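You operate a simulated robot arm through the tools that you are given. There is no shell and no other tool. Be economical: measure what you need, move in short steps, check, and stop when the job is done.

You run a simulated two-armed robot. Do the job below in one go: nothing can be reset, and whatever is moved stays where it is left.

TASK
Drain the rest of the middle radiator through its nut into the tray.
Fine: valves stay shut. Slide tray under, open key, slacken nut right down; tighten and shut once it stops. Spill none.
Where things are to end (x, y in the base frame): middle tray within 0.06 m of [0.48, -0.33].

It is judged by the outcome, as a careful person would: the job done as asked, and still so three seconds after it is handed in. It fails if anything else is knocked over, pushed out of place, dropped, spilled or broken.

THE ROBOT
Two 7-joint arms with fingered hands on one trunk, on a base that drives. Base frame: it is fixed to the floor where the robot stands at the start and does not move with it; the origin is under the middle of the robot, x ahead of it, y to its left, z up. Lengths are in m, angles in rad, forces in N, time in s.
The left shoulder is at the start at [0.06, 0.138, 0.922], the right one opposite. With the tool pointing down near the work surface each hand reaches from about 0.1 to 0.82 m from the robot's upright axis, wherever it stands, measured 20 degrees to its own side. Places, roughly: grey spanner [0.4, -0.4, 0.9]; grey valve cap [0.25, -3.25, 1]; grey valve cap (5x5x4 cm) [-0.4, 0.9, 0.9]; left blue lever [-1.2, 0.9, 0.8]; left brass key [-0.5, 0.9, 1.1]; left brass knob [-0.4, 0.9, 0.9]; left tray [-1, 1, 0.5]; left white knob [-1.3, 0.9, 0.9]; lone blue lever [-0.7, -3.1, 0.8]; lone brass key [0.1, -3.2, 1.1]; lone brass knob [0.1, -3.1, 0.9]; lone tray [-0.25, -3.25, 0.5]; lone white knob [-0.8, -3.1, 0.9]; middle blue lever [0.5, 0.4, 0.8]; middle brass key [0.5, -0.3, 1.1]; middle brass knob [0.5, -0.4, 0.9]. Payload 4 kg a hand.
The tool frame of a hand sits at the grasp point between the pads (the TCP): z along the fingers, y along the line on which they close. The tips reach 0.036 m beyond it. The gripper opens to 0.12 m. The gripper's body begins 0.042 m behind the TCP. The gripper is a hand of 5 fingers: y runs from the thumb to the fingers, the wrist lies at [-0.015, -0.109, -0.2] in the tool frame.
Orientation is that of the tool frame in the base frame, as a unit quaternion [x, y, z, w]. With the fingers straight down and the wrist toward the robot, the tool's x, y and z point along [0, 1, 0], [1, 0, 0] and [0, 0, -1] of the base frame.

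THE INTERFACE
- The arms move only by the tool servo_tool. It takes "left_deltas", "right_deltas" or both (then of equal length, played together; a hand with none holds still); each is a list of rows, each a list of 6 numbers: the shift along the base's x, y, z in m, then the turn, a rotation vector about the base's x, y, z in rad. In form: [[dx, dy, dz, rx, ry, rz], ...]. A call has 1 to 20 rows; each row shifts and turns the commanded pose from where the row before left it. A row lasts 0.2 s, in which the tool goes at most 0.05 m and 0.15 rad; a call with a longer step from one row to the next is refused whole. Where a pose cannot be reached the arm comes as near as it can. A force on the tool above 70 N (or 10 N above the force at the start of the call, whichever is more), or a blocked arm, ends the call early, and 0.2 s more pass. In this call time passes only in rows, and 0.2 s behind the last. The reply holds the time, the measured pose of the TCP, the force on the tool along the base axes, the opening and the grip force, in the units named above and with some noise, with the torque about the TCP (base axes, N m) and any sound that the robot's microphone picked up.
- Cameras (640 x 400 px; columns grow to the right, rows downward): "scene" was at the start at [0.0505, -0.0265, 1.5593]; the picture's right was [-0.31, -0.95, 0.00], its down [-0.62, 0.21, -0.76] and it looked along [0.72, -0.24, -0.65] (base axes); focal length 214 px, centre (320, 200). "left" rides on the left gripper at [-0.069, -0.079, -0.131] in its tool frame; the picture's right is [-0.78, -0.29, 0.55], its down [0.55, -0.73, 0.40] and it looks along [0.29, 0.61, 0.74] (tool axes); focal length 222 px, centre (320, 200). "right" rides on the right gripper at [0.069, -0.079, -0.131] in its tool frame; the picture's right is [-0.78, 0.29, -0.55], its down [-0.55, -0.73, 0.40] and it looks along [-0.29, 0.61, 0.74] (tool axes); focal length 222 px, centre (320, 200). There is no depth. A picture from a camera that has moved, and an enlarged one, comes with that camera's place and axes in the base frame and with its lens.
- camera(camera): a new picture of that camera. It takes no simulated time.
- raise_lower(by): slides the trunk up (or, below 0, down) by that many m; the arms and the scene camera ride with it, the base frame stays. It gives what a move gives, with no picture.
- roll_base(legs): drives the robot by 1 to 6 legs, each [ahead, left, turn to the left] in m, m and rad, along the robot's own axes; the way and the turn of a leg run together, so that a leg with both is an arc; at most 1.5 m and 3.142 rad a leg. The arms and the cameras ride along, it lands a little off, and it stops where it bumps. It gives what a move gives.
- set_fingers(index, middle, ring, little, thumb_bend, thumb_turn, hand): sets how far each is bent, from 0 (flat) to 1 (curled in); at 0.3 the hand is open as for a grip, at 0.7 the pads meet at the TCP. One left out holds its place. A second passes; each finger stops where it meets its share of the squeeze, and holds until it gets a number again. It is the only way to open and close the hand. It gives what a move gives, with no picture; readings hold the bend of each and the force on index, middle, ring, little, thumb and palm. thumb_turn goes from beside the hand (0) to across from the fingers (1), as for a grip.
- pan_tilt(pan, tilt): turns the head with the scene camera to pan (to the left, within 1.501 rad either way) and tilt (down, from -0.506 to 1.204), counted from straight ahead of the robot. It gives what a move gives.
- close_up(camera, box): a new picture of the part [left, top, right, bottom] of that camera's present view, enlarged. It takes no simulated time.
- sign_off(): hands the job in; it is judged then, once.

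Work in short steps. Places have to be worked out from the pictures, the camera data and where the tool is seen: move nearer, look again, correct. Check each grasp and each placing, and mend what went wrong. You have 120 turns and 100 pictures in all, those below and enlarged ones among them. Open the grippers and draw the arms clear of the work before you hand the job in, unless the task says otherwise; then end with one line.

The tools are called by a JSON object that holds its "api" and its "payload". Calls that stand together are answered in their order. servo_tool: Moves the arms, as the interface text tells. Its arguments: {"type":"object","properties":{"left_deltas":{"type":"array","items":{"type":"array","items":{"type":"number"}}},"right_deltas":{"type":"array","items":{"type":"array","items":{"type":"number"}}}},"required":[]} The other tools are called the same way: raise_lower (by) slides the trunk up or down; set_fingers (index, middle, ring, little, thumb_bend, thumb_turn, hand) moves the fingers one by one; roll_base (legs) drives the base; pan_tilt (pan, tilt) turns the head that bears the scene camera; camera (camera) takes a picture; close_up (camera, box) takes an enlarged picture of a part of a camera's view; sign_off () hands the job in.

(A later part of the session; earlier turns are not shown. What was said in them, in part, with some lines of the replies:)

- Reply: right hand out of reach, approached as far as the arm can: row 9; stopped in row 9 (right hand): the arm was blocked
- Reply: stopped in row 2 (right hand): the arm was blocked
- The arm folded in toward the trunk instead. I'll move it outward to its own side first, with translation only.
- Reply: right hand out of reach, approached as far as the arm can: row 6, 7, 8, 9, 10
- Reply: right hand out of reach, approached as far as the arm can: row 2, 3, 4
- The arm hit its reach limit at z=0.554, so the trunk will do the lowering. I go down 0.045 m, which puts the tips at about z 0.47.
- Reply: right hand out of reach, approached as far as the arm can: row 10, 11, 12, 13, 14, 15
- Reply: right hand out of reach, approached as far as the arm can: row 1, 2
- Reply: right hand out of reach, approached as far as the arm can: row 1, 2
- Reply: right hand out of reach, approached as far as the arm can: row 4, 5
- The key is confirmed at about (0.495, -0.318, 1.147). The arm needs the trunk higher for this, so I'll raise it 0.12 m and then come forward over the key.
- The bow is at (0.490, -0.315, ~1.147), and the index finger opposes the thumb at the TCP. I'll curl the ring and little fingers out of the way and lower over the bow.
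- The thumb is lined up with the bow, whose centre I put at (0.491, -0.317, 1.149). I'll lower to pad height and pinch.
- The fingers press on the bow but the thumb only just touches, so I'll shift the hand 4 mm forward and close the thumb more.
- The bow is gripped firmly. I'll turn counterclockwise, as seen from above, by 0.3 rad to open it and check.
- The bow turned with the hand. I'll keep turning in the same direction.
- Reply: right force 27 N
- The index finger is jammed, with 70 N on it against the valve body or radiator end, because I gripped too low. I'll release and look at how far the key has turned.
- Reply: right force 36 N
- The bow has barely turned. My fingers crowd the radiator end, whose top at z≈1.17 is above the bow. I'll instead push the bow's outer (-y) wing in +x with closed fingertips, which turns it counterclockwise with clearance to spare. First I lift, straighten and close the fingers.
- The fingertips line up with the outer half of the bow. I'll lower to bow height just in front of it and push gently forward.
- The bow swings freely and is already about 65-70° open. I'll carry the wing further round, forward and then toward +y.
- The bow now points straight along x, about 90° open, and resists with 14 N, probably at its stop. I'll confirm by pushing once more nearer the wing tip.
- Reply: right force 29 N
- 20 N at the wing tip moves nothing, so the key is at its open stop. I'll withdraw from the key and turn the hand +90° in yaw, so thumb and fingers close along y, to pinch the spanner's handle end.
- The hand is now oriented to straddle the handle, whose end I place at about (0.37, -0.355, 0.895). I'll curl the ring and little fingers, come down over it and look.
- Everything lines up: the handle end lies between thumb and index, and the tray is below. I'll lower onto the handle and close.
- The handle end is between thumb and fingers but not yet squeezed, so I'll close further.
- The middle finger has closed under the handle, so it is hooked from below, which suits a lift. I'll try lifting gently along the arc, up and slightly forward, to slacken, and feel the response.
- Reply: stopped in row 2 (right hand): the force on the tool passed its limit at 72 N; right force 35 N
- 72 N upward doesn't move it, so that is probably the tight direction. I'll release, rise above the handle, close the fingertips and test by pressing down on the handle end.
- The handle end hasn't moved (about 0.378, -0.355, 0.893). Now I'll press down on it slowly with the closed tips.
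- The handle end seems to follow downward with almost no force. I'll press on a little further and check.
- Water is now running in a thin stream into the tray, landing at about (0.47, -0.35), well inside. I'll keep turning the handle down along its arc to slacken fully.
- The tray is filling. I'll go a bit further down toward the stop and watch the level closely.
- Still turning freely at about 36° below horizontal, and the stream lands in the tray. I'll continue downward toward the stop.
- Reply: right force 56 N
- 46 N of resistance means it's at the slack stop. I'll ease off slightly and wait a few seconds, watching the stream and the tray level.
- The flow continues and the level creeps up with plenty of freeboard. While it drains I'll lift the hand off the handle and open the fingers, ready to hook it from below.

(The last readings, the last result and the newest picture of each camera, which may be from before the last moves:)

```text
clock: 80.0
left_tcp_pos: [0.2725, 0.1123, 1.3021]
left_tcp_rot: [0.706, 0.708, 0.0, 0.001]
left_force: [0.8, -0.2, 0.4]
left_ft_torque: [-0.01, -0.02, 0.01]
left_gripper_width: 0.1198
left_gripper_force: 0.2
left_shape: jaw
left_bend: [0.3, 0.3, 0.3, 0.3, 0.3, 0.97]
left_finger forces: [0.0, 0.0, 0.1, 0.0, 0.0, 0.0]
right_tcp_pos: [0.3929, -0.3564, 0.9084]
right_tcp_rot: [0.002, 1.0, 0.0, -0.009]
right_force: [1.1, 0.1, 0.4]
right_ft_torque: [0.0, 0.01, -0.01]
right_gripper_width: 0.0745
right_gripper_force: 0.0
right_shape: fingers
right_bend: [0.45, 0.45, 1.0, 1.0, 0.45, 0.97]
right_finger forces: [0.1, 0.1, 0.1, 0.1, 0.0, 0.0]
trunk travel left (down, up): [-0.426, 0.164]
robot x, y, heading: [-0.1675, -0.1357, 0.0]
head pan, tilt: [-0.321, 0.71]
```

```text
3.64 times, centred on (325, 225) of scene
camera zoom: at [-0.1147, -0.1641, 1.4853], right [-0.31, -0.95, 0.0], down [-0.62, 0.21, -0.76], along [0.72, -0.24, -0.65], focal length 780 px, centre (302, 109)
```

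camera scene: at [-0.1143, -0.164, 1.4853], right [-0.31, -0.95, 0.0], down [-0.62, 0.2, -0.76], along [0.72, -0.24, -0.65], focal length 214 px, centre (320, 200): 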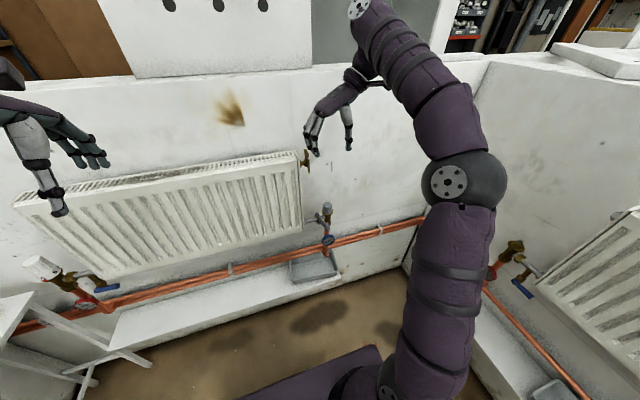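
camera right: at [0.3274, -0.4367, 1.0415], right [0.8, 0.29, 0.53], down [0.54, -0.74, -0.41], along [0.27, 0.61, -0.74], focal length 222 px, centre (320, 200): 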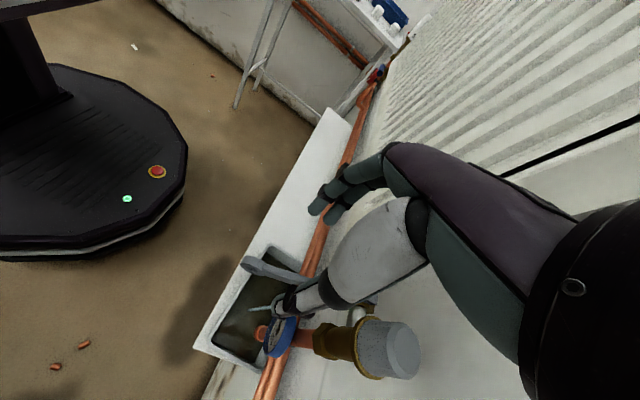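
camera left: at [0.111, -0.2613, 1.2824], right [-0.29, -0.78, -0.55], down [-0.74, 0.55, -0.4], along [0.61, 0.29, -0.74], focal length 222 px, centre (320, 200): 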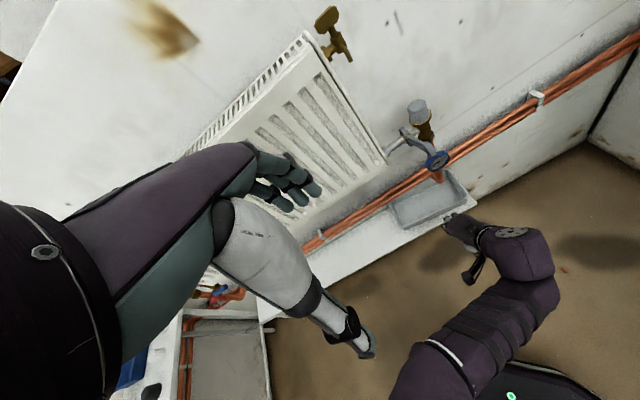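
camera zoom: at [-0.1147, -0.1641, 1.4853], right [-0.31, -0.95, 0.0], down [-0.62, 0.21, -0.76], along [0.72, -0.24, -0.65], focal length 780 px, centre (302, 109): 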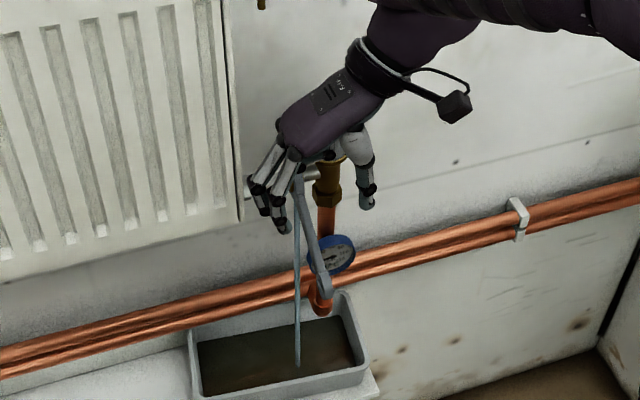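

Still a steady stream with slow level rise and ample freeboard. I'll wait about 8 s more and look again.

{"api": "servo_tool", "payload": {"right_deltas": [[0, 0, 0, 0, 0, 0], [0, 0, 0, 0, 0, 0], [0, 0, 0, 0, 0, 0], [0, 0, 0, 0, 0, 0], [0, 0, 0, 0, 0, 0], [0, 0, 0, 0, 0, 0], [0, 0, 0, 0, 0, 0], [0, 0, 0, 0, 0, 0], [0, 0, 0, 0, 0, 0], [0, 0, 0, 0, 0, 0], [0, 0, 0, 0, 0, 0], [0, 0, 0, 0, 0, 0], [0, 0, 0, 0, 0, 0], [0, 0, 0, 0, 0, 0], [0, 0, 0, 0, 0, 0], [0, 0, 0, 0, 0, 0], [0, 0, 0, 0, 0, 0], [0, 0, 0, 0, 0, 0], [0, 0, 0, 0, 0, 0], [0, 0, 0, 0, 0, 0]]}}

{"api": "servo_tool", "payload": {"right_deltas": [[0, 0, 0, 0, 0, 0], [0, 0, 0, 0, 0, 0], [0, 0, 0, 0, 0, 0], [0, 0, 0, 0, 0, 0], [0, 0, 0, 0, 0, 0], [0, 0, 0, 0, 0, 0], [0, 0, 0, 0, 0, 0], [0, 0, 0, 0, 0, 0], [0, 0, 0, 0, 0, 0], [0, 0, 0, 0, 0, 0], [0, 0, 0, 0, 0, 0], [0, 0, 0, 0, 0, 0], [0, 0, 0, 0, 0, 0], [0, 0, 0, 0, 0, 0], [0, 0, 0, 0, 0, 0], [0, 0, 0, 0, 0, 0], [0, 0, 0, 0, 0, 0], [0, 0, 0, 0, 0, 0], [0, 0, 0, 0, 0, 0], [0, 0, 0, 0, 0, 0]]}}

{"api": "close_up", "payload": {"camera": "scene", "box": [280, 170, 370, 280]}}

```text
clock: 84.2
left_tcp_pos: [0.2719, 0.1123, 1.3024]
left_tcp_rot: [0.707, 0.708, 0.0, 0.0]
left_force: [1.0, -0.4, -0.4]
left_ft_torque: [0.05, -0.02, 0.02]
left_gripper_width: 0.1198
left_gripper_force: 0.0
left_shape: jaw
left_bend: [0.3, 0.3, 0.3, 0.3, 0.3, 0.97]
left_finger forces: [0.1, 0.0, 0.0, 0.0, 0.1, 0.1]
right_tcp_pos: [0.3937, -0.3572, 0.909]
right_tcp_rot: [0.001, 1.0, 0.0, -0.01]
right_force: [-0.4, 0.7, -0.2]
right_ft_torque: [-0.01, 0.02, 0.02]
right_gripper_width: 0.0744
right_gripper_force: 0.1
right_shape: fingers
right_bend: [0.45, 0.45, 1.0, 1.0, 0.45, 0.97]
right_finger forces: [0.0, 0.0, 0.0, 0.0, 0.0, 0.0]
trunk travel left (down, up): [-0.426, 0.164]
robot x, y, heading: [-0.1672, -0.1395, -0.002]
head pan, tilt: [-0.321, 0.71]
```

```text
clock: 88.3
left_tcp_pos: [0.273, 0.1123, 1.3007]
left_tcp_rot: [0.706, 0.708, 0.0, 0.0]
left_force: [0.5, 0.9, -1.2]
left_ft_torque: [-0.01, -0.02, 0.0]
left_gripper_width: 0.1196
left_gripper_force: 0.0
left_shape: jaw
left_bend: [0.3, 0.3, 0.3, 0.3, 0.3, 0.97]
left_finger forces: [0.0, 0.0, 0.0, 0.0, 0.1, 0.0]
right_tcp_pos: [0.394, -0.3568, 0.9094]
right_tcp_rot: [0.001, 1.0, 0.001, -0.01]
right_force: [0.1, -0.4, -0.5]
right_ft_torque: [0.01, 0.0, 0.0]
right_gripper_width: 0.0746
right_gripper_force: 0.1
right_shape: fingers
right_bend: [0.45, 0.45, 1.0, 1.0, 0.45, 0.97]
right_finger forces: [0.0, 0.1, 0.0, 0.0, 0.0, 0.0]
trunk travel left (down, up): [-0.426, 0.164]
robot x, y, heading: [-0.1634, -0.1355, 0.004]
head pan, tilt: [-0.321, 0.71]
```

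```text
3.64 times, centred on (325, 225) of scene
camera zoom: at [-0.1147, -0.1641, 1.4853], right [-0.31, -0.95, 0.0], down [-0.62, 0.21, -0.76], along [0.72, -0.24, -0.65], focal length 780 px, centre (302, 109)
```

zoom: 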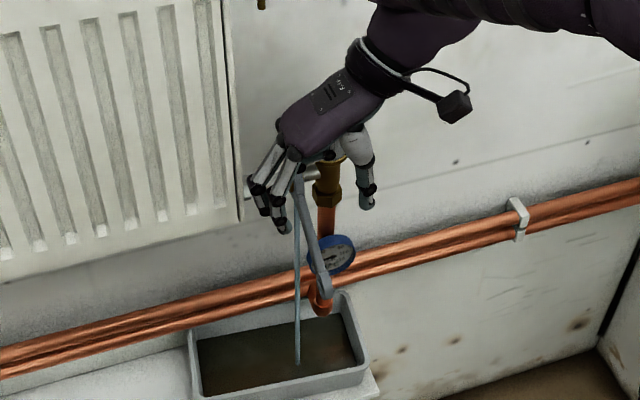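

Level rising very slowly, with the stream constant. I'll wait about 16 s.

{"api": "servo_tool", "payload": {"right_deltas": [[0, 0, 0, 0, 0, 0], [0, 0, 0, 0, 0, 0], [0, 0, 0, 0, 0, 0], [0, 0, 0, 0, 0, 0], [0, 0, 0, 0, 0, 0], [0, 0, 0, 0, 0, 0], [0, 0, 0, 0, 0, 0], [0, 0, 0, 0, 0, 0], [0, 0, 0, 0, 0, 0], [0, 0, 0, 0, 0, 0], [0, 0, 0, 0, 0, 0], [0, 0, 0, 0, 0, 0], [0, 0, 0, 0, 0, 0], [0, 0, 0, 0, 0, 0], [0, 0, 0, 0, 0, 0], [0, 0, 0, 0, 0, 0], [0, 0, 0, 0, 0, 0], [0, 0, 0, 0, 0, 0], [0, 0, 0, 0, 0, 0], [0, 0, 0, 0, 0, 0]]}}

{"api": "servo_tool", "payload": {"right_deltas": [[0, 0, 0, 0, 0, 0], [0, 0, 0, 0, 0, 0], [0, 0, 0, 0, 0, 0], [0, 0, 0, 0, 0, 0], [0, 0, 0, 0, 0, 0], [0, 0, 0, 0, 0, 0], [0, 0, 0, 0, 0, 0], [0, 0, 0, 0, 0, 0], [0, 0, 0, 0, 0, 0], [0, 0, 0, 0, 0, 0], [0, 0, 0, 0, 0, 0], [0, 0, 0, 0, 0, 0], [0, 0, 0, 0, 0, 0], [0, 0, 0, 0, 0, 0], [0, 0, 0, 0, 0, 0], [0, 0, 0, 0, 0, 0], [0, 0, 0, 0, 0, 0], [0, 0, 0, 0, 0, 0], [0, 0, 0, 0, 0, 0], [0, 0, 0, 0, 0, 0]]}}

{"api": "servo_tool", "payload": {"right_deltas": [[0, 0, 0, 0, 0, 0], [0, 0, 0, 0, 0, 0], [0, 0, 0, 0, 0, 0], [0, 0, 0, 0, 0, 0], [0, 0, 0, 0, 0, 0], [0, 0, 0, 0, 0, 0], [0, 0, 0, 0, 0, 0], [0, 0, 0, 0, 0, 0], [0, 0, 0, 0, 0, 0], [0, 0, 0, 0, 0, 0], [0, 0, 0, 0, 0, 0], [0, 0, 0, 0, 0, 0], [0, 0, 0, 0, 0, 0], [0, 0, 0, 0, 0, 0], [0, 0, 0, 0, 0, 0], [0, 0, 0, 0, 0, 0], [0, 0, 0, 0, 0, 0], [0, 0, 0, 0, 0, 0], [0, 0, 0, 0, 0, 0], [0, 0, 0, 0, 0, 0]]}}

{"api": "close_up", "payload": {"camera": "scene", "box": [280, 170, 370, 280]}}

```text
clock: 92.5
left_tcp_pos: [0.2724, 0.1121, 1.3025]
left_tcp_rot: [0.707, 0.708, -0.001, 0.0]
left_force: [-0.5, 0.2, -0.2]
left_ft_torque: [0.02, 0.0, 0.02]
left_gripper_width: 0.1195
left_gripper_force: 0.0
left_shape: jaw
left_bend: [0.3, 0.3, 0.3, 0.3, 0.3, 0.97]
left_finger forces: [0.0, 0.0, 0.0, 0.0, 0.1, 0.1]
right_tcp_pos: [0.3935, -0.3569, 0.9092]
right_tcp_rot: [0.0, 1.0, 0.0, -0.009]
right_force: [0.2, -0.3, -0.2]
right_ft_torque: [0.04, -0.01, 0.01]
right_gripper_width: 0.0746
right_gripper_force: 0.1
right_shape: fingers
right_bend: [0.45, 0.45, 1.0, 1.0, 0.45, 0.97]
right_finger forces: [0.0, 0.0, 0.1, 0.1, 0.1, 0.0]
trunk travel left (down, up): [-0.426, 0.164]
robot x, y, heading: [-0.1638, -0.1348, 0.003]
head pan, tilt: [-0.321, 0.71]
```

```text
clock: 96.8
left_tcp_pos: [0.2724, 0.1106, 1.3022]
left_tcp_rot: [0.707, 0.707, 0.0, 0.001]
left_force: [0.2, 0.2, 0.0]
left_ft_torque: [0.0, -0.01, -0.02]
left_gripper_width: 0.1197
left_gripper_force: 0.1
left_shape: jaw
left_bend: [0.3, 0.3, 0.3, 0.3, 0.3, 0.97]
left_finger forces: [0.1, 0.0, 0.0, 0.0, 0.0, 0.0]
right_tcp_pos: [0.3928, -0.357, 0.9094]
right_tcp_rot: [0.001, 1.0, 0.0, -0.01]
right_force: [-1.1, 0.7, 0.0]
right_ft_torque: [0.0, 0.0, 0.01]
right_gripper_width: 0.0744
right_gripper_force: 0.2
right_shape: fingers
right_bend: [0.45, 0.45, 1.0, 1.0, 0.45, 0.97]
right_finger forces: [0.1, 0.0, 0.0, 0.0, 0.1, 0.0]
trunk travel left (down, up): [-0.426, 0.164]
robot x, y, heading: [-0.1622, -0.1407, 0.002]
head pan, tilt: [-0.321, 0.71]
```

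```text
clock: 101.0
left_tcp_pos: [0.2728, 0.1123, 1.3028]
left_tcp_rot: [0.707, 0.707, 0.0, 0.0]
left_force: [-0.1, 0.3, 0.3]
left_ft_torque: [-0.03, 0.05, -0.02]
left_gripper_width: 0.12
left_gripper_force: 0.2
left_shape: jaw
left_bend: [0.3, 0.3, 0.3, 0.3, 0.3, 0.97]
left_finger forces: [0.0, 0.1, 0.0, 0.0, 0.1, 0.1]
right_tcp_pos: [0.3933, -0.3566, 0.9085]
right_tcp_rot: [0.0, 1.0, -0.001, -0.009]
right_force: [0.6, 0.8, 0.5]
right_ft_torque: [0.01, 0.02, -0.01]
right_gripper_width: 0.0748
right_gripper_force: 0.0
right_shape: fingers
right_bend: [0.45, 0.45, 1.0, 1.0, 0.45, 0.97]
right_finger forces: [0.1, 0.0, 0.0, 0.0, 0.0, 0.1]
trunk travel left (down, up): [-0.426, 0.164]
robot x, y, heading: [-0.1676, -0.1394, 0.004]
head pan, tilt: [-0.321, 0.71]
```

```text
3.64 times, centred on (325, 225) of scene
camera zoom: at [-0.1147, -0.1641, 1.4853], right [-0.31, -0.95, 0.0], down [-0.62, 0.21, -0.76], along [0.72, -0.24, -0.65], focal length 780 px, centre (302, 109)
```

zoom: 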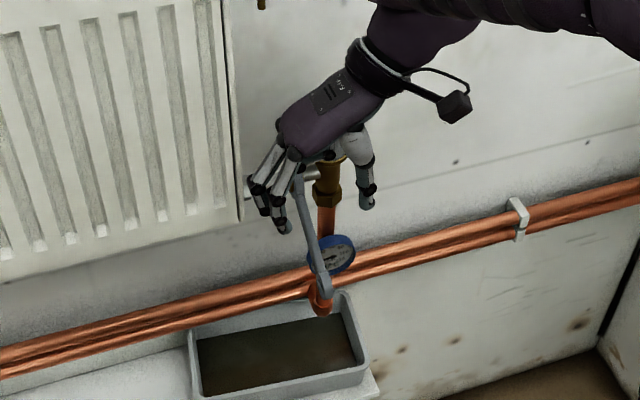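

The stream has stopped and the radiator is drained. To tighten, I'll lower the open hand astride the handle and close the fingers beneath it.

{"api": "servo_tool", "payload": {"right_deltas": [[-0.002, 0.001, -0.03, 0, 0, 0], [-0.002, 0.001, -0.03, 0, 0, 0], [0, 0, -0.03, 0, 0, 0], [0, 0, -0.03, 0, 0, 0], [0, 0, -0.012, 0, 0, 0]]}}

{"api": "set_fingers", "payload": {"hand": "right", "index": 0.75, "middle": 0.75, "thumb_bend": 0.75}}

{"api": "close_up", "payload": {"camera": "right", "box": [200, 150, 420, 370]}}

```text
clock: 102.2
left_tcp_pos: [0.2674, 0.115, 1.3045]
left_tcp_rot: [0.707, 0.707, 0.0, 0.002]
left_force: [-0.6, 0.0, 0.3]
left_ft_torque: [0.03, -0.02, 0.0]
left_gripper_width: 0.1195
left_gripper_force: 0.1
left_shape: jaw
left_bend: [0.3, 0.3, 0.3, 0.3, 0.3, 0.97]
left_finger forces: [0.0, 0.0, 0.0, 0.1, 0.0, 0.0]
right_tcp_pos: [0.3889, -0.3486, 0.7857]
right_tcp_rot: [-0.002, 1.0, 0.002, -0.004]
right_force: [-14.6, 14.6, 54.9]
right_ft_torque: [-0.43, -2.57, 0.55]
right_gripper_width: 0.0743
right_gripper_force: 27.3
right_shape: fingers
right_bend: [0.45, 0.45, 1.0, 1.0, 0.45, 0.97]
right_finger forces: [0.1, 0.0, 18.6, 36.2, 0.1, 0.1]
trunk travel left (down, up): [-0.426, 0.164]
robot x, y, heading: [-0.165, -0.1386, -0.002]
head pan, tilt: [-0.321, 0.71]
```

```text
clock: 103.2
left_tcp_pos: [0.2675, 0.1157, 1.3044]
left_tcp_rot: [0.707, 0.707, 0.001, 0.001]
left_force: [0.2, 0.4, -0.3]
left_ft_torque: [0.02, -0.01, 0.04]
left_gripper_width: 0.12
left_gripper_force: 0.1
left_shape: jaw
left_bend: [0.3, 0.3, 0.3, 0.3, 0.3, 0.97]
left_finger forces: [0.0, 0.0, 0.1, 0.0, 0.0, 0.0]
right_tcp_pos: [0.3882, -0.3473, 0.7851]
right_tcp_rot: [-0.003, 1.0, 0.003, -0.004]
right_force: [-17.7, 19.8, 58.6]
right_ft_torque: [-0.97, -3.42, 1.12]
right_gripper_width: 0.0057
right_gripper_force: 48.8
right_shape: fingers
right_bend: [0.73, 0.74, 1.0, 1.0, 0.67, 0.97]
right_finger forces: [5.2, 4.0, 25.4, 49.1, 13.4, 0.1]
trunk travel left (down, up): [-0.426, 0.164]
robot x, y, heading: [-0.1628, -0.1357, -0.001]
head pan, tilt: [-0.321, 0.71]
```

```text
1.82 times, centred on (310, 260) of right
camera zoom: at [0.3216, -0.4282, 0.9164], right [0.79, 0.29, 0.54], down [0.55, -0.73, -0.4], along [0.28, 0.62, -0.74], focal length 404 px, centre (338, 91)
```

zoom: 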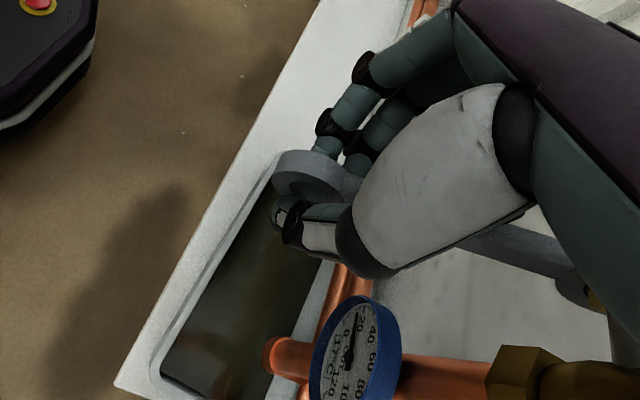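

The handle is captured in the hand; the curled fingers rest on it higher up. I'll lift along the arc, up and slightly toward the robot, to turn the nut back.

{"api": "servo_tool", "payload": {"right_deltas": [[-0.004, -0.003, 0.01, 0, 0, 0], [-0.005, -0.003, 0.01, 0, 0, 0], [-0.004, 0, 0.01, 0, 0, 0], [-0.003, 0, 0.01, 0, 0, 0]]}}

{"api": "close_up", "payload": {"camera": "right", "box": [200, 150, 420, 370]}}

```text
clock: 104.2
left_tcp_pos: [0.272, 0.1122, 1.3005]
left_tcp_rot: [0.706, 0.708, -0.001, -0.001]
left_force: [-0.7, 0.1, 0.5]
left_ft_torque: [-0.03, -0.01, 0.01]
left_gripper_width: 0.1199
left_gripper_force: 0.2
left_shape: jaw
left_bend: [0.3, 0.3, 0.3, 0.3, 0.3, 0.97]
left_finger forces: [0.1, 0.0, 0.0, 0.1, 0.0, 0.0]
right_tcp_pos: [0.3726, -0.3603, 0.8164]
right_tcp_rot: [0.0, 1.0, 0.0, -0.011]
right_force: [5.2, 17.9, -2.4]
right_ft_torque: [0.46, 0.06, -0.08]
right_gripper_width: 0.0045
right_gripper_force: 16.5
right_shape: fingers
right_bend: [0.74, 0.73, 1.0, 1.0, 0.72, 0.97]
right_finger forces: [16.5, 11.9, 0.1, 0.1, 4.4, 0.0]
trunk travel left (down, up): [-0.426, 0.164]
robot x, y, heading: [-0.1635, -0.1374, 0.002]
head pan, tilt: [-0.321, 0.71]
```

```text
1.82 times, centred on (310, 260) of right
camera zoom: at [0.3074, -0.4396, 0.9495], right [0.8, 0.29, 0.53], down [0.54, -0.74, -0.41], along [0.27, 0.61, -0.74], focal length 404 px, centre (338, 91)
```

zoom: 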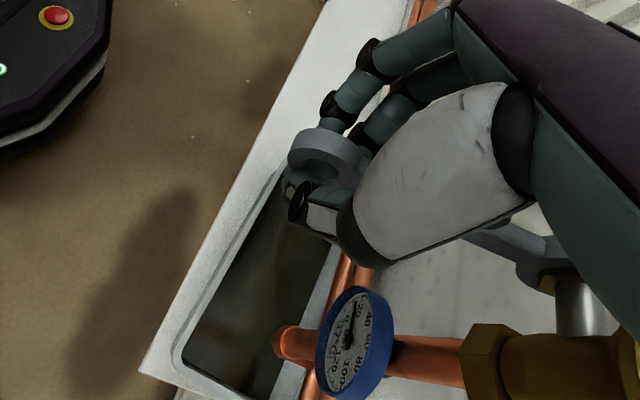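

The handle is coming up with the hand. I'll continue along the arc.

{"api": "servo_tool", "payload": {"right_deltas": [[-0.001, 0.002, 0.01, 0, 0, 0], [0, 0.002, 0.01, 0, 0, 0], [0, 0, 0.01, 0, 0, 0], [0, 0, 0.01, 0, 0, 0], [0.001, 0, 0.01, 0, 0, 0], [0.002, 0, 0.01, 0, 0, 0]]}}

{"api": "close_up", "payload": {"camera": "right", "box": [200, 150, 420, 370]}}

```text
clock: 105.5
left_tcp_pos: [0.2744, 0.1123, 1.3013]
left_tcp_rot: [0.706, 0.708, -0.001, -0.002]
left_force: [-0.1, -0.3, -0.2]
left_ft_torque: [-0.02, 0.0, 0.0]
left_gripper_width: 0.1196
left_gripper_force: 0.0
left_shape: jaw
left_bend: [0.3, 0.3, 0.3, 0.3, 0.3, 0.97]
left_finger forces: [0.0, 0.1, 0.0, 0.0, 0.1, 0.0]
right_tcp_pos: [0.3773, -0.3561, 0.8785]
right_tcp_rot: [0.001, 1.0, -0.001, -0.007]
right_force: [-0.9, 2.2, -1.7]
right_ft_torque: [0.0, 0.04, 0.02]
right_gripper_width: 0.0
right_gripper_force: 0.6
right_shape: fingers
right_bend: [0.74, 0.73, 1.0, 1.0, 0.72, 0.96]
right_finger forces: [0.1, 1.8, 0.0, 0.0, 0.0, 0.0]
trunk travel left (down, up): [-0.426, 0.164]
robot x, y, heading: [-0.1638, -0.1419, 0.001]
head pan, tilt: [-0.321, 0.71]
```

```text
1.82 times, centred on (310, 260) of right
camera zoom: at [0.3109, -0.4362, 1.0108], right [0.79, 0.29, 0.54], down [0.54, -0.74, -0.4], along [0.28, 0.61, -0.74], focal length 404 px, centre (338, 91)
```

zoom: 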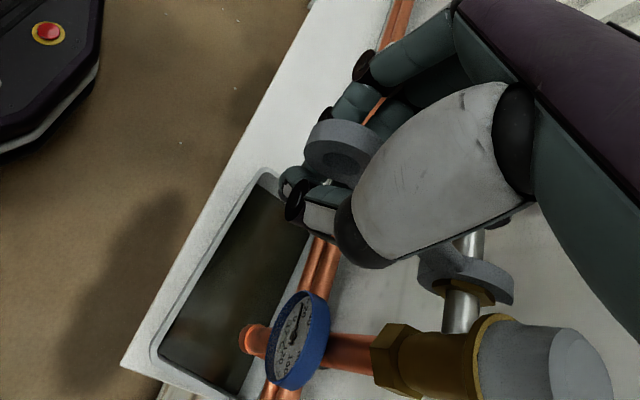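

Following nicely with low force. Now slowly up until it's felt tight.

{"api": "servo_tool", "payload": {"right_deltas": [[0.001, 0, 0.007, 0, 0, 0], [0.002, 0, 0.006, 0, 0, 0], [0.002, 0, 0.005, 0, 0, 0], [0.001, 0, 0.005, 0, 0, 0]]}}

{"api": "close_up", "payload": {"camera": "right", "box": [200, 150, 420, 370]}}

```text
clock: 106.5
left_tcp_pos: [0.273, 0.1118, 1.3013]
left_tcp_rot: [0.707, 0.707, 0.0, -0.002]
left_force: [-0.2, -0.2, -0.2]
left_ft_torque: [0.02, -0.02, 0.01]
left_gripper_width: 0.1197
left_gripper_force: 0.0
left_shape: jaw
left_bend: [0.3, 0.3, 0.3, 0.3, 0.3, 0.97]
left_finger forces: [0.0, 0.0, 0.0, 0.1, 0.1, 0.0]
right_tcp_pos: [0.3799, -0.3573, 0.8983]
right_tcp_rot: [0.0, 1.0, 0.0, -0.012]
right_force: [-1.9, 1.5, -14.0]
right_ft_torque: [-0.07, 0.18, 0.04]
right_gripper_width: 0.0
right_gripper_force: 5.6
right_shape: fingers
right_bend: [0.74, 0.72, 1.0, 1.0, 0.73, 0.96]
right_finger forces: [0.1, 10.4, 0.0, 0.0, 0.0, 0.1]
trunk travel left (down, up): [-0.426, 0.164]
robot x, y, heading: [-0.1664, -0.1357, 0.0]
head pan, tilt: [-0.321, 0.71]
```

```text
1.82 times, centred on (310, 260) of right
camera zoom: at [0.3147, -0.4372, 1.0318], right [0.8, 0.29, 0.53], down [0.54, -0.74, -0.41], along [0.27, 0.61, -0.74], focal length 404 px, centre (338, 91)
```

zoom: 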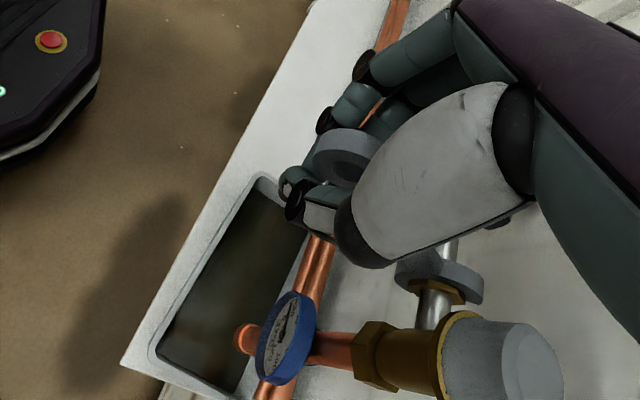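

Resistance is starting (14 N) at the original tight position. One firm nudge more to seat it.

{"api": "servo_tool", "payload": {"right_deltas": [[0.001, 0, 0.004, 0, 0, 0], [0.001, 0, 0.004, 0, 0, 0]]}}

```text
clock: 107.2
left_tcp_pos: [0.2739, 0.1117, 1.3016]
left_tcp_rot: [0.706, 0.708, 0.0, -0.002]
left_force: [-0.1, -0.2, -0.4]
left_ft_torque: [0.0, 0.02, 0.02]
left_gripper_width: 0.1199
left_gripper_force: 0.1
left_shape: jaw
left_bend: [0.3, 0.3, 0.3, 0.3, 0.3, 0.97]
left_finger forces: [0.1, 0.0, 0.1, 0.0, 0.1, 0.0]
right_tcp_pos: [0.3815, -0.3593, 0.9036]
right_tcp_rot: [0.001, 1.0, -0.001, -0.014]
right_force: [-11.4, 1.3, -43.1]
right_ft_torque: [-0.38, 0.39, 0.07]
right_gripper_width: 0.0
right_gripper_force: 20.5
right_shape: fingers
right_bend: [0.73, 0.7, 1.0, 1.0, 0.73, 0.96]
right_finger forces: [19.6, 22.0, 0.1, 0.0, 0.0, 0.0]
trunk travel left (down, up): [-0.426, 0.164]
robot x, y, heading: [-0.164, -0.1376, 0.002]
head pan, tilt: [-0.321, 0.71]
```

43 N, so the nut is tight against its stop. I'll open the fingers, rise straight up off the handle, and turn the hand back for the key.

{"api": "set_fingers", "payload": {"hand": "right", "index": 0.45, "middle": 0.45, "thumb_bend": 0.45}}

{"api": "servo_tool", "payload": {"right_deltas": [[0, 0.002, 0.03, 0, 0, 0], [0, 0, 0.03, 0, 0, 0], [0, 0, 0.04, 0, 0, 0], [0, 0, 0.04, 0, 0, 0], [0, 0, 0.04, 0, 0, 0], [0, 0, 0.04, 0, 0, -0.13], [0, 0, 0.04, 0, 0, -0.13], [0, 0, 0.04, 0, 0, -0.13], [0, 0, 0.035, 0, 0, -0.13], [0, 0, 0, 0, 0, -0.13], [0, 0, 0, 0, 0, -0.13], [0.01, 0, 0, 0, 0, -0.13], [0.01, 0, 0, 0, 0, -0.13], [0.01, 0, 0, 0, 0, -0.13], [0.01, 0, 0, 0, 0, -0.13], [0.01, 0, 0, 0, 0, -0.13], [0.01, 0, 0, 0, 0, -0.14]]}}

{"api": "set_fingers", "payload": {"hand": "right", "index": 0.7, "middle": 0.7, "thumb_bend": 0.7}}

{"api": "close_up", "payload": {"camera": "scene", "box": [270, 100, 370, 280]}}

```text
clock: 108.2
left_tcp_pos: [0.2724, 0.113, 1.3025]
left_tcp_rot: [0.707, 0.708, -0.001, 0.0]
left_force: [0.5, 0.2, -1.0]
left_ft_torque: [-0.01, 0.01, 0.04]
left_gripper_width: 0.1198
left_gripper_force: 0.0
left_shape: jaw
left_bend: [0.3, 0.3, 0.3, 0.3, 0.3, 0.97]
left_finger forces: [0.0, 0.0, 0.0, 0.0, 0.1, 0.1]
right_tcp_pos: [0.3825, -0.3574, 0.9092]
right_tcp_rot: [0.001, 1.0, 0.0, -0.01]
right_force: [-0.6, -0.1, -0.6]
right_ft_torque: [-0.01, 0.04, -0.02]
right_gripper_width: 0.0747
right_gripper_force: 0.1
right_shape: fingers
right_bend: [0.45, 0.45, 1.0, 1.0, 0.45, 0.97]
right_finger forces: [0.0, 0.0, 0.0, 0.1, 0.0, 0.0]
trunk travel left (down, up): [-0.426, 0.164]
robot x, y, heading: [-0.1657, -0.1372, 0.003]
head pan, tilt: [-0.321, 0.71]
```

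```text
clock: 111.8
left_tcp_pos: [0.2725, 0.1131, 1.3007]
left_tcp_rot: [0.706, 0.708, 0.0, 0.0]
left_force: [-0.2, -0.4, -0.5]
left_ft_torque: [-0.02, 0.04, 0.0]
left_gripper_width: 0.1194
left_gripper_force: 0.0
left_shape: jaw
left_bend: [0.3, 0.3, 0.3, 0.3, 0.3, 0.97]
left_finger forces: [0.1, 0.0, 0.0, 0.1, 0.1, 0.0]
right_tcp_pos: [0.4422, -0.3545, 1.2432]
right_tcp_rot: [0.708, 0.706, 0.007, -0.006]
right_force: [-0.8, 0.4, -0.9]
right_ft_torque: [0.01, -0.03, 0.01]
right_gripper_width: 0.0745
right_gripper_force: 0.0
right_shape: fingers
right_bend: [0.45, 0.45, 1.0, 1.0, 0.45, 0.97]
right_finger forces: [0.0, 0.0, 0.0, 0.0, 0.0, 0.1]
trunk travel left (down, up): [-0.426, 0.164]
robot x, y, heading: [-0.1634, -0.1373, -0.0]
head pan, tilt: [-0.321, 0.71]
```

```text
clock: 112.8
left_tcp_pos: [0.2721, 0.1128, 1.3021]
left_tcp_rot: [0.707, 0.708, 0.0, -0.001]
left_force: [0.3, 0.1, 0.2]
left_ft_torque: [-0.02, 0.01, 0.0]
left_gripper_width: 0.1198
left_gripper_force: 0.1
left_shape: jaw
left_bend: [0.3, 0.3, 0.3, 0.3, 0.3, 0.97]
left_finger forces: [0.0, 0.0, 0.0, 0.0, 0.0, 0.0]
right_tcp_pos: [0.442, -0.3552, 1.2429]
right_tcp_rot: [0.708, 0.707, 0.006, -0.007]
right_force: [-0.6, -0.6, 0.9]
right_ft_torque: [-0.04, 0.01, 0.02]
right_gripper_width: 0.0015
right_gripper_force: 0.0
right_shape: fingers
right_bend: [0.7, 0.7, 1.0, 1.0, 0.7, 0.97]
right_finger forces: [0.1, 0.0, 0.0, 0.0, 0.0, 0.0]
trunk travel left (down, up): [-0.426, 0.164]
robot x, y, heading: [-0.1632, -0.1404, -0.002]
head pan, tilt: [-0.321, 0.71]
```

```text
2.22 times, centred on (320, 190) of scene
camera zoom: at [-0.1147, -0.1641, 1.4853], right [-0.31, -0.95, 0.0], down [-0.62, 0.21, -0.76], along [0.72, -0.24, -0.65], focal length 477 px, centre (320, 222)
```

zoom: 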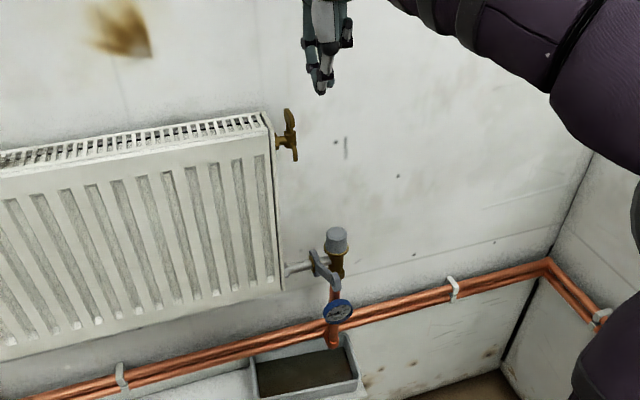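

The spanner is back at its tight angle, and the key is still open along x. I'll lower beside the bow's near half and push it toward +y to turn it clockwise.

{"api": "servo_tool", "payload": {"right_deltas": [[0.01, -0.008, -0.025, 0, 0, 0], [0.01, -0.004, -0.025, 0, 0, 0], [0.01, 0, -0.023, 0, 0, 0], [0, 0.009, 0, 0, 0, 0], [0, 0.009, 0, 0, 0, 0], [0, 0.008, 0, 0, 0, 0], [0, 0.008, 0, 0, 0, 0]]}}

{"api": "close_up", "payload": {"camera": "right", "box": [200, 150, 400, 300]}}

```text
clock: 114.3
left_tcp_pos: [0.2734, 0.1115, 1.302]
left_tcp_rot: [0.707, 0.707, 0.0, -0.001]
left_force: [0.5, -0.9, -0.2]
left_ft_torque: [0.0, 0.0, -0.02]
left_gripper_width: 0.1198
left_gripper_force: 0.0
left_shape: jaw
left_bend: [0.3, 0.3, 0.3, 0.3, 0.3, 0.97]
left_finger forces: [0.0, 0.1, 0.0, 0.0, 0.0, 0.0]
right_tcp_pos: [0.4735, -0.3358, 1.1704]
right_tcp_rot: [0.708, 0.706, 0.007, -0.007]
right_force: [0.4, -6.0, 1.0]
right_ft_torque: [-0.09, -0.03, -0.11]
right_gripper_width: 0.001
right_gripper_force: 3.2
right_shape: fingers
right_bend: [0.7, 0.7, 1.0, 1.0, 0.7, 0.97]
right_finger forces: [6.0, 0.0, 0.0, 0.0, 0.1, 0.0]
trunk travel left (down, up): [-0.426, 0.164]
robot x, y, heading: [-0.1629, -0.1328, -0.001]
head pan, tilt: [-0.321, 0.71]
```

```text
2.67 times, centred on (300, 225) of right
camera zoom: at [0.3948, -0.269, 1.3028], right [0.29, -0.8, 0.53], down [-0.74, -0.54, -0.41], along [0.61, -0.28, -0.74], focal length 592 px, centre (373, 133)
```

zoom: 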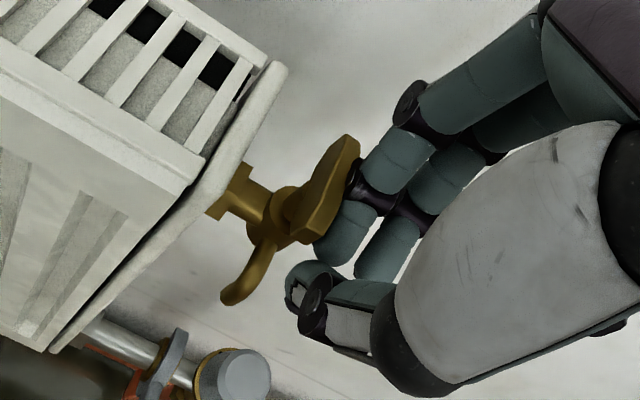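

The index is pushing too near the pivot (6 N, no turn). I'll back out, shift 18 mm toward the robot and push the wing tip.

{"api": "servo_tool", "payload": {"right_deltas": [[0, -0.012, 0, 0, 0, 0], [-0.016, 0, 0, 0, 0, 0], [0, 0.009, 0, 0, 0, 0], [0, 0.009, 0, 0, 0, 0], [0, 0.007, 0, 0, 0, 0], [0, 0.006, 0, 0, 0, 0]]}}

{"api": "close_up", "payload": {"camera": "right", "box": [200, 150, 400, 300]}}

```text
clock: 115.8
left_tcp_pos: [0.2719, 0.1122, 1.3016]
left_tcp_rot: [0.707, 0.708, 0.001, 0.0]
left_force: [0.2, -0.6, -0.3]
left_ft_torque: [0.03, -0.01, 0.03]
left_gripper_width: 0.1198
left_gripper_force: 0.0
left_shape: jaw
left_bend: [0.3, 0.3, 0.3, 0.3, 0.3, 0.97]
left_finger forces: [0.0, 0.0, 0.1, 0.0, 0.0, 0.1]
right_tcp_pos: [0.4563, -0.3139, 1.1717]
right_tcp_rot: [0.708, 0.706, 0.007, -0.007]
right_force: [-3.1, -4.0, 3.4]
right_ft_torque: [-0.05, -0.06, -0.14]
right_gripper_width: 0.0002
right_gripper_force: 2.6
right_shape: fingers
right_bend: [0.7, 0.7, 1.0, 1.0, 0.7, 0.97]
right_finger forces: [1.3, 4.4, 0.1, 0.0, 0.1, 0.1]
trunk travel left (down, up): [-0.426, 0.164]
robot x, y, heading: [-0.1647, -0.1367, -0.004]
head pan, tilt: [-0.321, 0.71]
```

```text
2.67 times, centred on (300, 225) of right
camera zoom: at [0.378, -0.2483, 1.3034], right [0.29, -0.8, 0.53], down [-0.74, -0.54, -0.41], along [0.61, -0.27, -0.74], focal length 592 px, centre (373, 133)
```

zoom: 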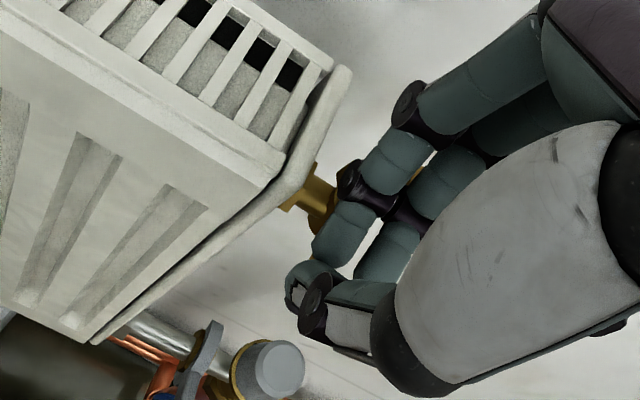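

Contact has passed the wing. The flat front of the index and middle fingers can now push the bow square in +x, which brings it back to its shut position along y.

{"api": "servo_tool", "payload": {"right_deltas": [[0.006, 0, 0, 0, 0, 0], [0.006, 0, 0, 0, 0, 0], [0.005, 0, 0, 0, 0, 0], [0.004, 0, 0, 0, 0, 0]]}}

{"api": "close_up", "payload": {"camera": "scene", "box": [270, 100, 350, 180]}}

```text
clock: 116.8
left_tcp_pos: [0.2684, 0.1126, 1.3034]
left_tcp_rot: [0.706, 0.708, 0.001, 0.002]
left_force: [-0.3, 0.2, -0.6]
left_ft_torque: [0.01, -0.03, -0.03]
left_gripper_width: 0.1196
left_gripper_force: 0.1
left_shape: jaw
left_bend: [0.3, 0.3, 0.3, 0.3, 0.3, 0.97]
left_finger forces: [0.0, 0.0, 0.0, 0.1, 0.0, 0.0]
right_tcp_pos: [0.4744, -0.3121, 1.1732]
right_tcp_rot: [0.707, 0.707, 0.007, -0.006]
right_force: [-23.9, 2.8, 16.7]
right_ft_torque: [0.03, 0.15, -0.04]
right_gripper_width: 0.0
right_gripper_force: 16.3
right_shape: fingers
right_bend: [0.71, 0.72, 1.0, 1.0, 0.69, 0.97]
right_finger forces: [17.0, 15.3, 0.0, 0.0, 0.1, 0.0]
trunk travel left (down, up): [-0.426, 0.164]
robot x, y, heading: [-0.1665, -0.1382, -0.004]
head pan, tilt: [-0.321, 0.71]
```

```text
5.00 times, centred on (310, 140) of scene
camera zoom: at [-0.1196, -0.1631, 1.4857], right [-0.31, -0.95, 0.0], down [-0.62, 0.2, -0.76], along [0.72, -0.24, -0.65], focal length 1072 px, centre (370, 500)
```

zoom: 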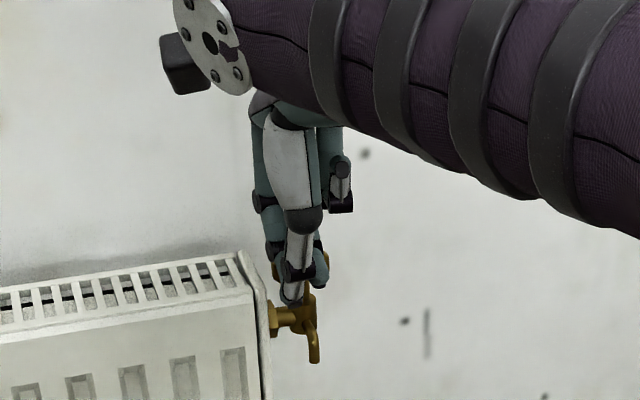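

Both fingers press evenly (17 and 15 N), so the bow lies square along y. I'll back off and look at it.

{"api": "servo_tool", "payload": {"right_deltas": [[-0.02, 0, 0, 0, 0, 0], [-0.015, -0.005, 0.02, 0, 0, 0], [0, 0, 0.04, 0, 0, 0]]}}

{"api": "close_up", "payload": {"camera": "scene", "box": [270, 100, 350, 180]}}

{"api": "close_up", "payload": {"camera": "right", "box": [200, 150, 400, 300]}}

```text
clock: 117.5
left_tcp_pos: [0.2728, 0.1124, 1.3024]
left_tcp_rot: [0.707, 0.708, 0.001, 0.0]
left_force: [-0.4, -0.6, -0.3]
left_ft_torque: [0.01, -0.04, -0.03]
left_gripper_width: 0.1199
left_gripper_force: 0.1
left_shape: jaw
left_bend: [0.3, 0.3, 0.3, 0.3, 0.3, 0.97]
left_finger forces: [0.1, 0.1, 0.1, 0.0, 0.0, 0.0]
right_tcp_pos: [0.443, -0.3188, 1.2306]
right_tcp_rot: [0.707, 0.707, 0.005, -0.008]
right_force: [-0.4, -0.4, 0.4]
right_ft_torque: [0.04, 0.02, -0.01]
right_gripper_width: 0.0015
right_gripper_force: 0.1
right_shape: fingers
right_bend: [0.7, 0.7, 1.0, 1.0, 0.7, 0.97]
right_finger forces: [0.0, 0.1, 0.1, 0.1, 0.0, 0.1]
trunk travel left (down, up): [-0.426, 0.164]
robot x, y, heading: [-0.1637, -0.1368, -0.002]
head pan, tilt: [-0.321, 0.71]
```

```text
5.00 times, centred on (310, 140) of scene
camera zoom: at [-0.114, -0.1639, 1.4852], right [-0.31, -0.95, 0.0], down [-0.62, 0.21, -0.76], along [0.72, -0.24, -0.65], focal length 1072 px, centre (370, 500)
```

zoom: 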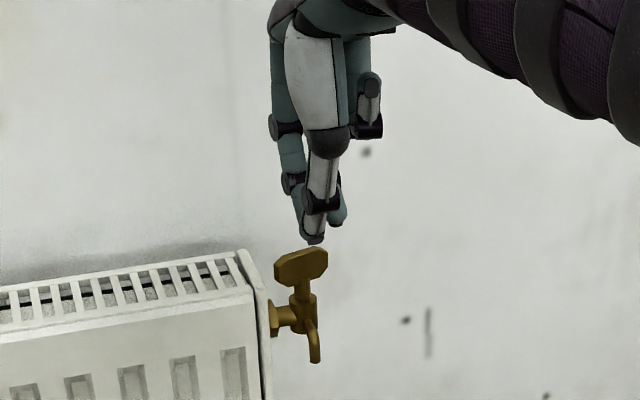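

```text
2.67 times, centred on (300, 225) of right
camera zoom: at [0.3654, -0.2529, 1.3622], right [0.29, -0.8, 0.53], down [-0.74, -0.54, -0.41], along [0.61, -0.27, -0.74], focal length 592 px, centre (373, 133)
```

zoom: 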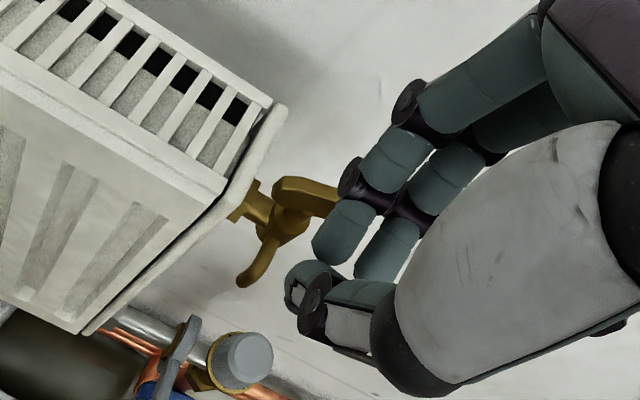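

The bow looks close to its original attitude. To be sure it's fully on its shut stop, I'll curl the middle finger away and push only the inner (+y) wing with the index.

{"api": "set_fingers", "payload": {"hand": "right", "middle": 1.0}}

{"api": "servo_tool", "payload": {"right_deltas": [[0, 0.004, -0.03, 0, 0, 0], [0, 0.003, -0.028, 0, 0, 0], [0.014, 0, 0, 0, 0, 0], [0.007, 0, 0, 0, 0, 0], [0.006, 0, 0, 0, 0, 0], [0.005, 0, 0, 0, 0, 0], [0.004, 0, 0, 0, 0, 0]]}}

{"api": "close_up", "payload": {"camera": "right", "box": [200, 150, 400, 300]}}

```text
clock: 118.5
left_tcp_pos: [0.2731, 0.1138, 1.3025]
left_tcp_rot: [0.707, 0.708, 0.0, 0.0]
left_force: [-0.3, 0.4, -1.0]
left_ft_torque: [0.01, -0.04, -0.02]
left_gripper_width: 0.1194
left_gripper_force: 0.0
left_shape: jaw
left_bend: [0.3, 0.3, 0.3, 0.3, 0.3, 0.97]
left_finger forces: [0.0, 0.0, 0.1, 0.1, 0.0, 0.0]
right_tcp_pos: [0.4433, -0.3202, 1.2297]
right_tcp_rot: [0.708, 0.707, 0.007, -0.007]
right_force: [-0.6, 0.6, 0.4]
right_ft_torque: [0.03, -0.02, -0.02]
right_gripper_width: 0.0011
right_gripper_force: 0.1
right_shape: fingers
right_bend: [0.7, 1.0, 1.0, 1.0, 0.7, 0.97]
right_finger forces: [0.0, 0.0, 0.1, 0.1, 0.0, 0.0]
trunk travel left (down, up): [-0.426, 0.164]
robot x, y, heading: [-0.1655, -0.1401, 0.001]
head pan, tilt: [-0.321, 0.71]
```

```text
clock: 120.2
left_tcp_pos: [0.27, 0.1137, 1.3033]
left_tcp_rot: [0.706, 0.708, 0.001, 0.001]
left_force: [0.4, 0.0, 0.2]
left_ft_torque: [-0.04, -0.04, -0.01]
left_gripper_width: 0.1198
left_gripper_force: 0.0
left_shape: jaw
left_bend: [0.3, 0.3, 0.3, 0.3, 0.3, 0.97]
left_finger forces: [0.1, 0.1, 0.0, 0.1, 0.0, 0.0]
right_tcp_pos: [0.4765, -0.3106, 1.1736]
right_tcp_rot: [0.707, 0.707, 0.008, -0.007]
right_force: [-12.0, 7.3, 6.9]
right_ft_torque: [0.17, 0.15, 0.15]
right_gripper_width: 0.0
right_gripper_force: 8.8
right_shape: fingers
right_bend: [0.71, 1.0, 1.0, 1.0, 0.69, 0.97]
right_finger forces: [17.7, 0.1, 0.0, 0.0, 0.2, 0.0]
trunk travel left (down, up): [-0.426, 0.164]
robot x, y, heading: [-0.1619, -0.1371, 0.001]
head pan, tilt: [-0.321, 0.71]
```

```text
2.67 times, centred on (300, 225) of right
camera zoom: at [0.398, -0.244, 1.3066], right [0.29, -0.8, 0.53], down [-0.73, -0.54, -0.41], along [0.61, -0.27, -0.74], focal length 592 px, centre (373, 133)
```

zoom: 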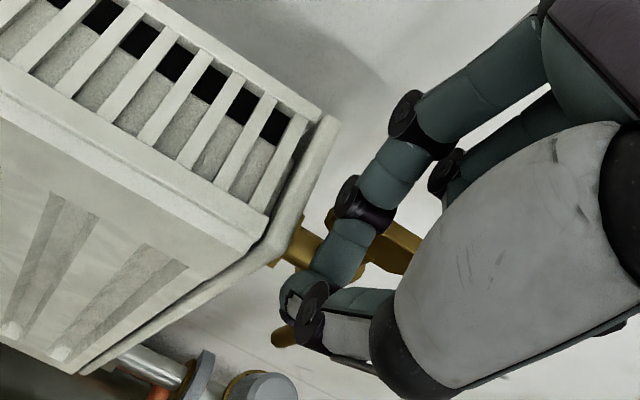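

The index at 17.7 N on the inner wing no longer moves it, so the key is on its shut stop. I'll withdraw, open the hand, back the robot away and take a final look.

{"api": "servo_tool", "payload": {"right_deltas": [[-0.02, -0.003, 0, 0, 0, 0], [-0.02, -0.005, 0.01, 0, 0, 0], [-0.02, 0, 0.03, 0, 0, 0], [-0.03, 0, 0.03, 0, 0, 0], [-0.03, 0, 0.01, 0, 0, 0]]}}

{"api": "set_fingers", "payload": {"hand": "right", "index": 0.3, "middle": 0.3, "ring": 0.3, "little": 0.3, "thumb_bend": 0.3}}

{"api": "roll_base", "payload": {"legs": [[-0.15, 0, 0]]}}

{"api": "camera", "payload": {"camera": "scene"}}

{"api": "close_up", "payload": {"camera": "right", "box": [180, 60, 420, 280]}}

```text
clock: 121.3
left_tcp_pos: [0.272, 0.1118, 1.3022]
left_tcp_rot: [0.707, 0.708, 0.001, -0.001]
left_force: [-0.1, 0.5, 0.3]
left_ft_torque: [0.01, -0.03, -0.02]
left_gripper_width: 0.1194
left_gripper_force: 0.1
left_shape: jaw
left_bend: [0.3, 0.3, 0.3, 0.3, 0.3, 0.97]
left_finger forces: [0.0, 0.1, 0.1, 0.0, 0.0, 0.0]
right_tcp_pos: [0.3579, -0.3208, 1.2522]
right_tcp_rot: [0.707, 0.708, 0.007, -0.007]
right_force: [-0.2, -0.7, 0.0]
right_ft_torque: [0.01, -0.04, -0.02]
right_gripper_width: 0.0013
right_gripper_force: 0.0
right_shape: fingers
right_bend: [0.7, 1.0, 1.0, 1.0, 0.7, 0.97]
right_finger forces: [0.0, 0.0, 0.0, 0.1, 0.0, 0.0]
trunk travel left (down, up): [-0.426, 0.164]
robot x, y, heading: [-0.1633, -0.1383, 0.002]
head pan, tilt: [-0.321, 0.71]
```

```text
clock: 122.3
left_tcp_pos: [0.2723, 0.1133, 1.3019]
left_tcp_rot: [0.707, 0.708, 0.0, 0.0]
left_force: [0.1, -0.4, -0.2]
left_ft_torque: [0.03, -0.04, -0.03]
left_gripper_width: 0.1194
left_gripper_force: 0.1
left_shape: jaw
left_bend: [0.3, 0.3, 0.3, 0.3, 0.3, 0.97]
left_finger forces: [0.0, 0.1, 0.0, 0.0, 0.1, 0.0]
right_tcp_pos: [0.3577, -0.3205, 1.2527]
right_tcp_rot: [0.708, 0.706, 0.008, -0.006]
right_force: [0.8, 0.0, -0.5]
right_ft_torque: [0.05, -0.02, -0.01]
right_gripper_width: 0.1187
right_gripper_force: 0.1
right_shape: fingers
right_bend: [0.3, 0.3, 0.3, 0.3, 0.3, 0.97]
right_finger forces: [0.1, 0.0, 0.0, 0.1, 0.0, 0.1]
trunk travel left (down, up): [-0.426, 0.164]
robot x, y, heading: [-0.1662, -0.1364, 0.006]
head pan, tilt: [-0.321, 0.71]
```

```text
clock: 123.7
left_tcp_pos: [0.119, 0.1137, 1.3027]
left_tcp_rot: [0.706, 0.709, 0.0, 0.0]
left_force: [-0.1, -0.4, 0.8]
left_ft_torque: [0.02, 0.0, 0.0]
left_gripper_width: 0.1197
left_gripper_force: 0.0
left_shape: jaw
left_bend: [0.3, 0.3, 0.3, 0.3, 0.3, 0.97]
left_finger forces: [0.1, 0.1, 0.0, 0.0, 0.1, 0.1]
right_tcp_pos: [0.2055, -0.3217, 1.2531]
right_tcp_rot: [0.707, 0.708, 0.007, -0.008]
right_force: [0.5, 0.5, 0.1]
right_ft_torque: [0.05, -0.02, -0.01]
right_gripper_width: 0.1188
right_gripper_force: 0.0
right_shape: fingers
right_bend: [0.3, 0.3, 0.3, 0.3, 0.3, 0.97]
right_finger forces: [0.0, 0.0, 0.0, 0.0, 0.0, 0.0]
trunk travel left (down, up): [-0.426, 0.164]
robot x, y, heading: [-0.3157, -0.1333, 0.002]
head pan, tilt: [-0.321, 0.71]
```

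```text
14 pictures are left
camera scene: at [-0.2681, -0.1641, 1.4854], right [-0.31, -0.95, 0.0], down [-0.62, 0.2, -0.76], along [0.72, -0.24, -0.65], focal length 214 px, centre (320, 200)
```

scene: 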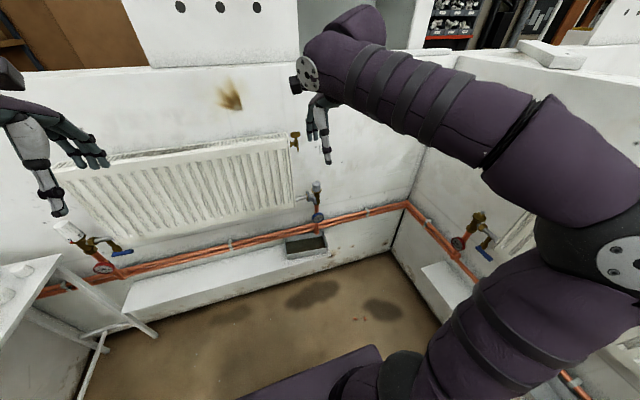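

```text
1.82 times, centred on (300, 170) of right
camera zoom: at [0.1272, -0.254, 1.3859], right [0.29, -0.8, 0.53], down [-0.73, -0.54, -0.41], along [0.61, -0.27, -0.74], focal length 404 px, centre (356, 254)
```

zoom: 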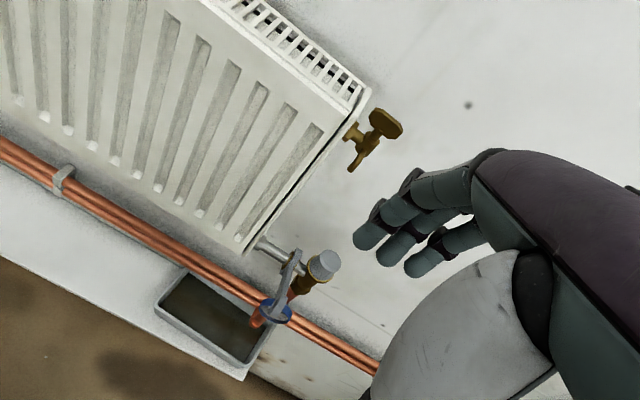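

Everything appears in place: the key is square again, the spanner is at its tight angle and the tray holds the water. One last close check of the key, nut and tray.

{"api": "close_up", "payload": {"camera": "scene", "box": [260, 120, 350, 270]}}

{"api": "close_up", "payload": {"camera": "right", "box": [290, 80, 350, 130]}}

```text
2.67 times, centred on (305, 195) of scene
camera zoom: at [-0.2681, -0.1641, 1.4854], right [-0.31, -0.95, 0.0], down [-0.62, 0.2, -0.76], along [0.72, -0.24, -0.65], focal length 572 px, centre (360, 213)
```

zoom: 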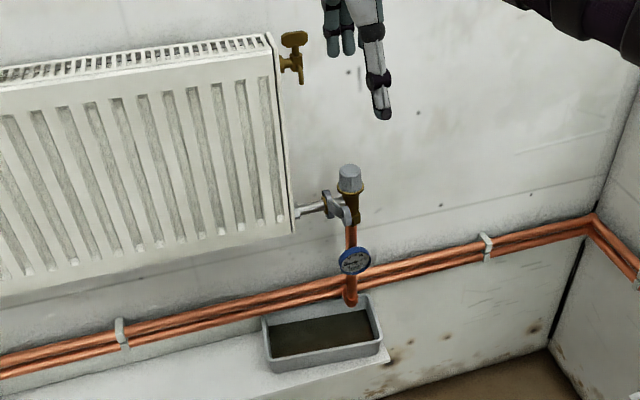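

```text
8.00 times, centred on (320, 105) of right
camera zoom: at [0.1272, -0.254, 1.3859], right [0.29, -0.8, 0.53], down [-0.73, -0.54, -0.41], along [0.61, -0.27, -0.74], focal length 1777 px, centre (320, 960)
```

zoom: 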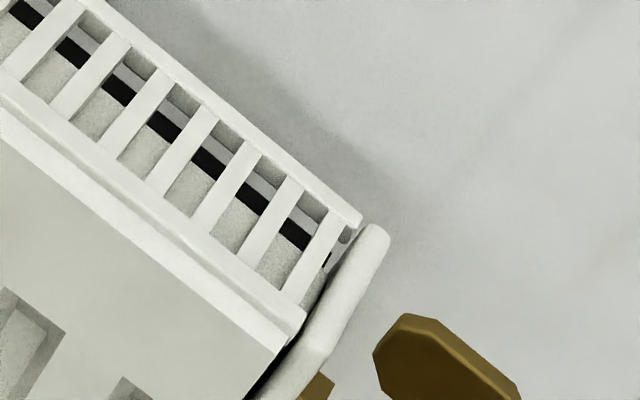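

The bow lies parallel to the radiator as at the start, the nut is tight with no drip, and the tray is full and dry around. Handing in.

{"api": "sign_off", "payload": {}}

```text
The job is handed in.
```

The middle radiator is drained through its nut into the tray at about (0.49, -0.32) with no spill seen; the nut is tight again, the key is shut and the valves were left untouched.
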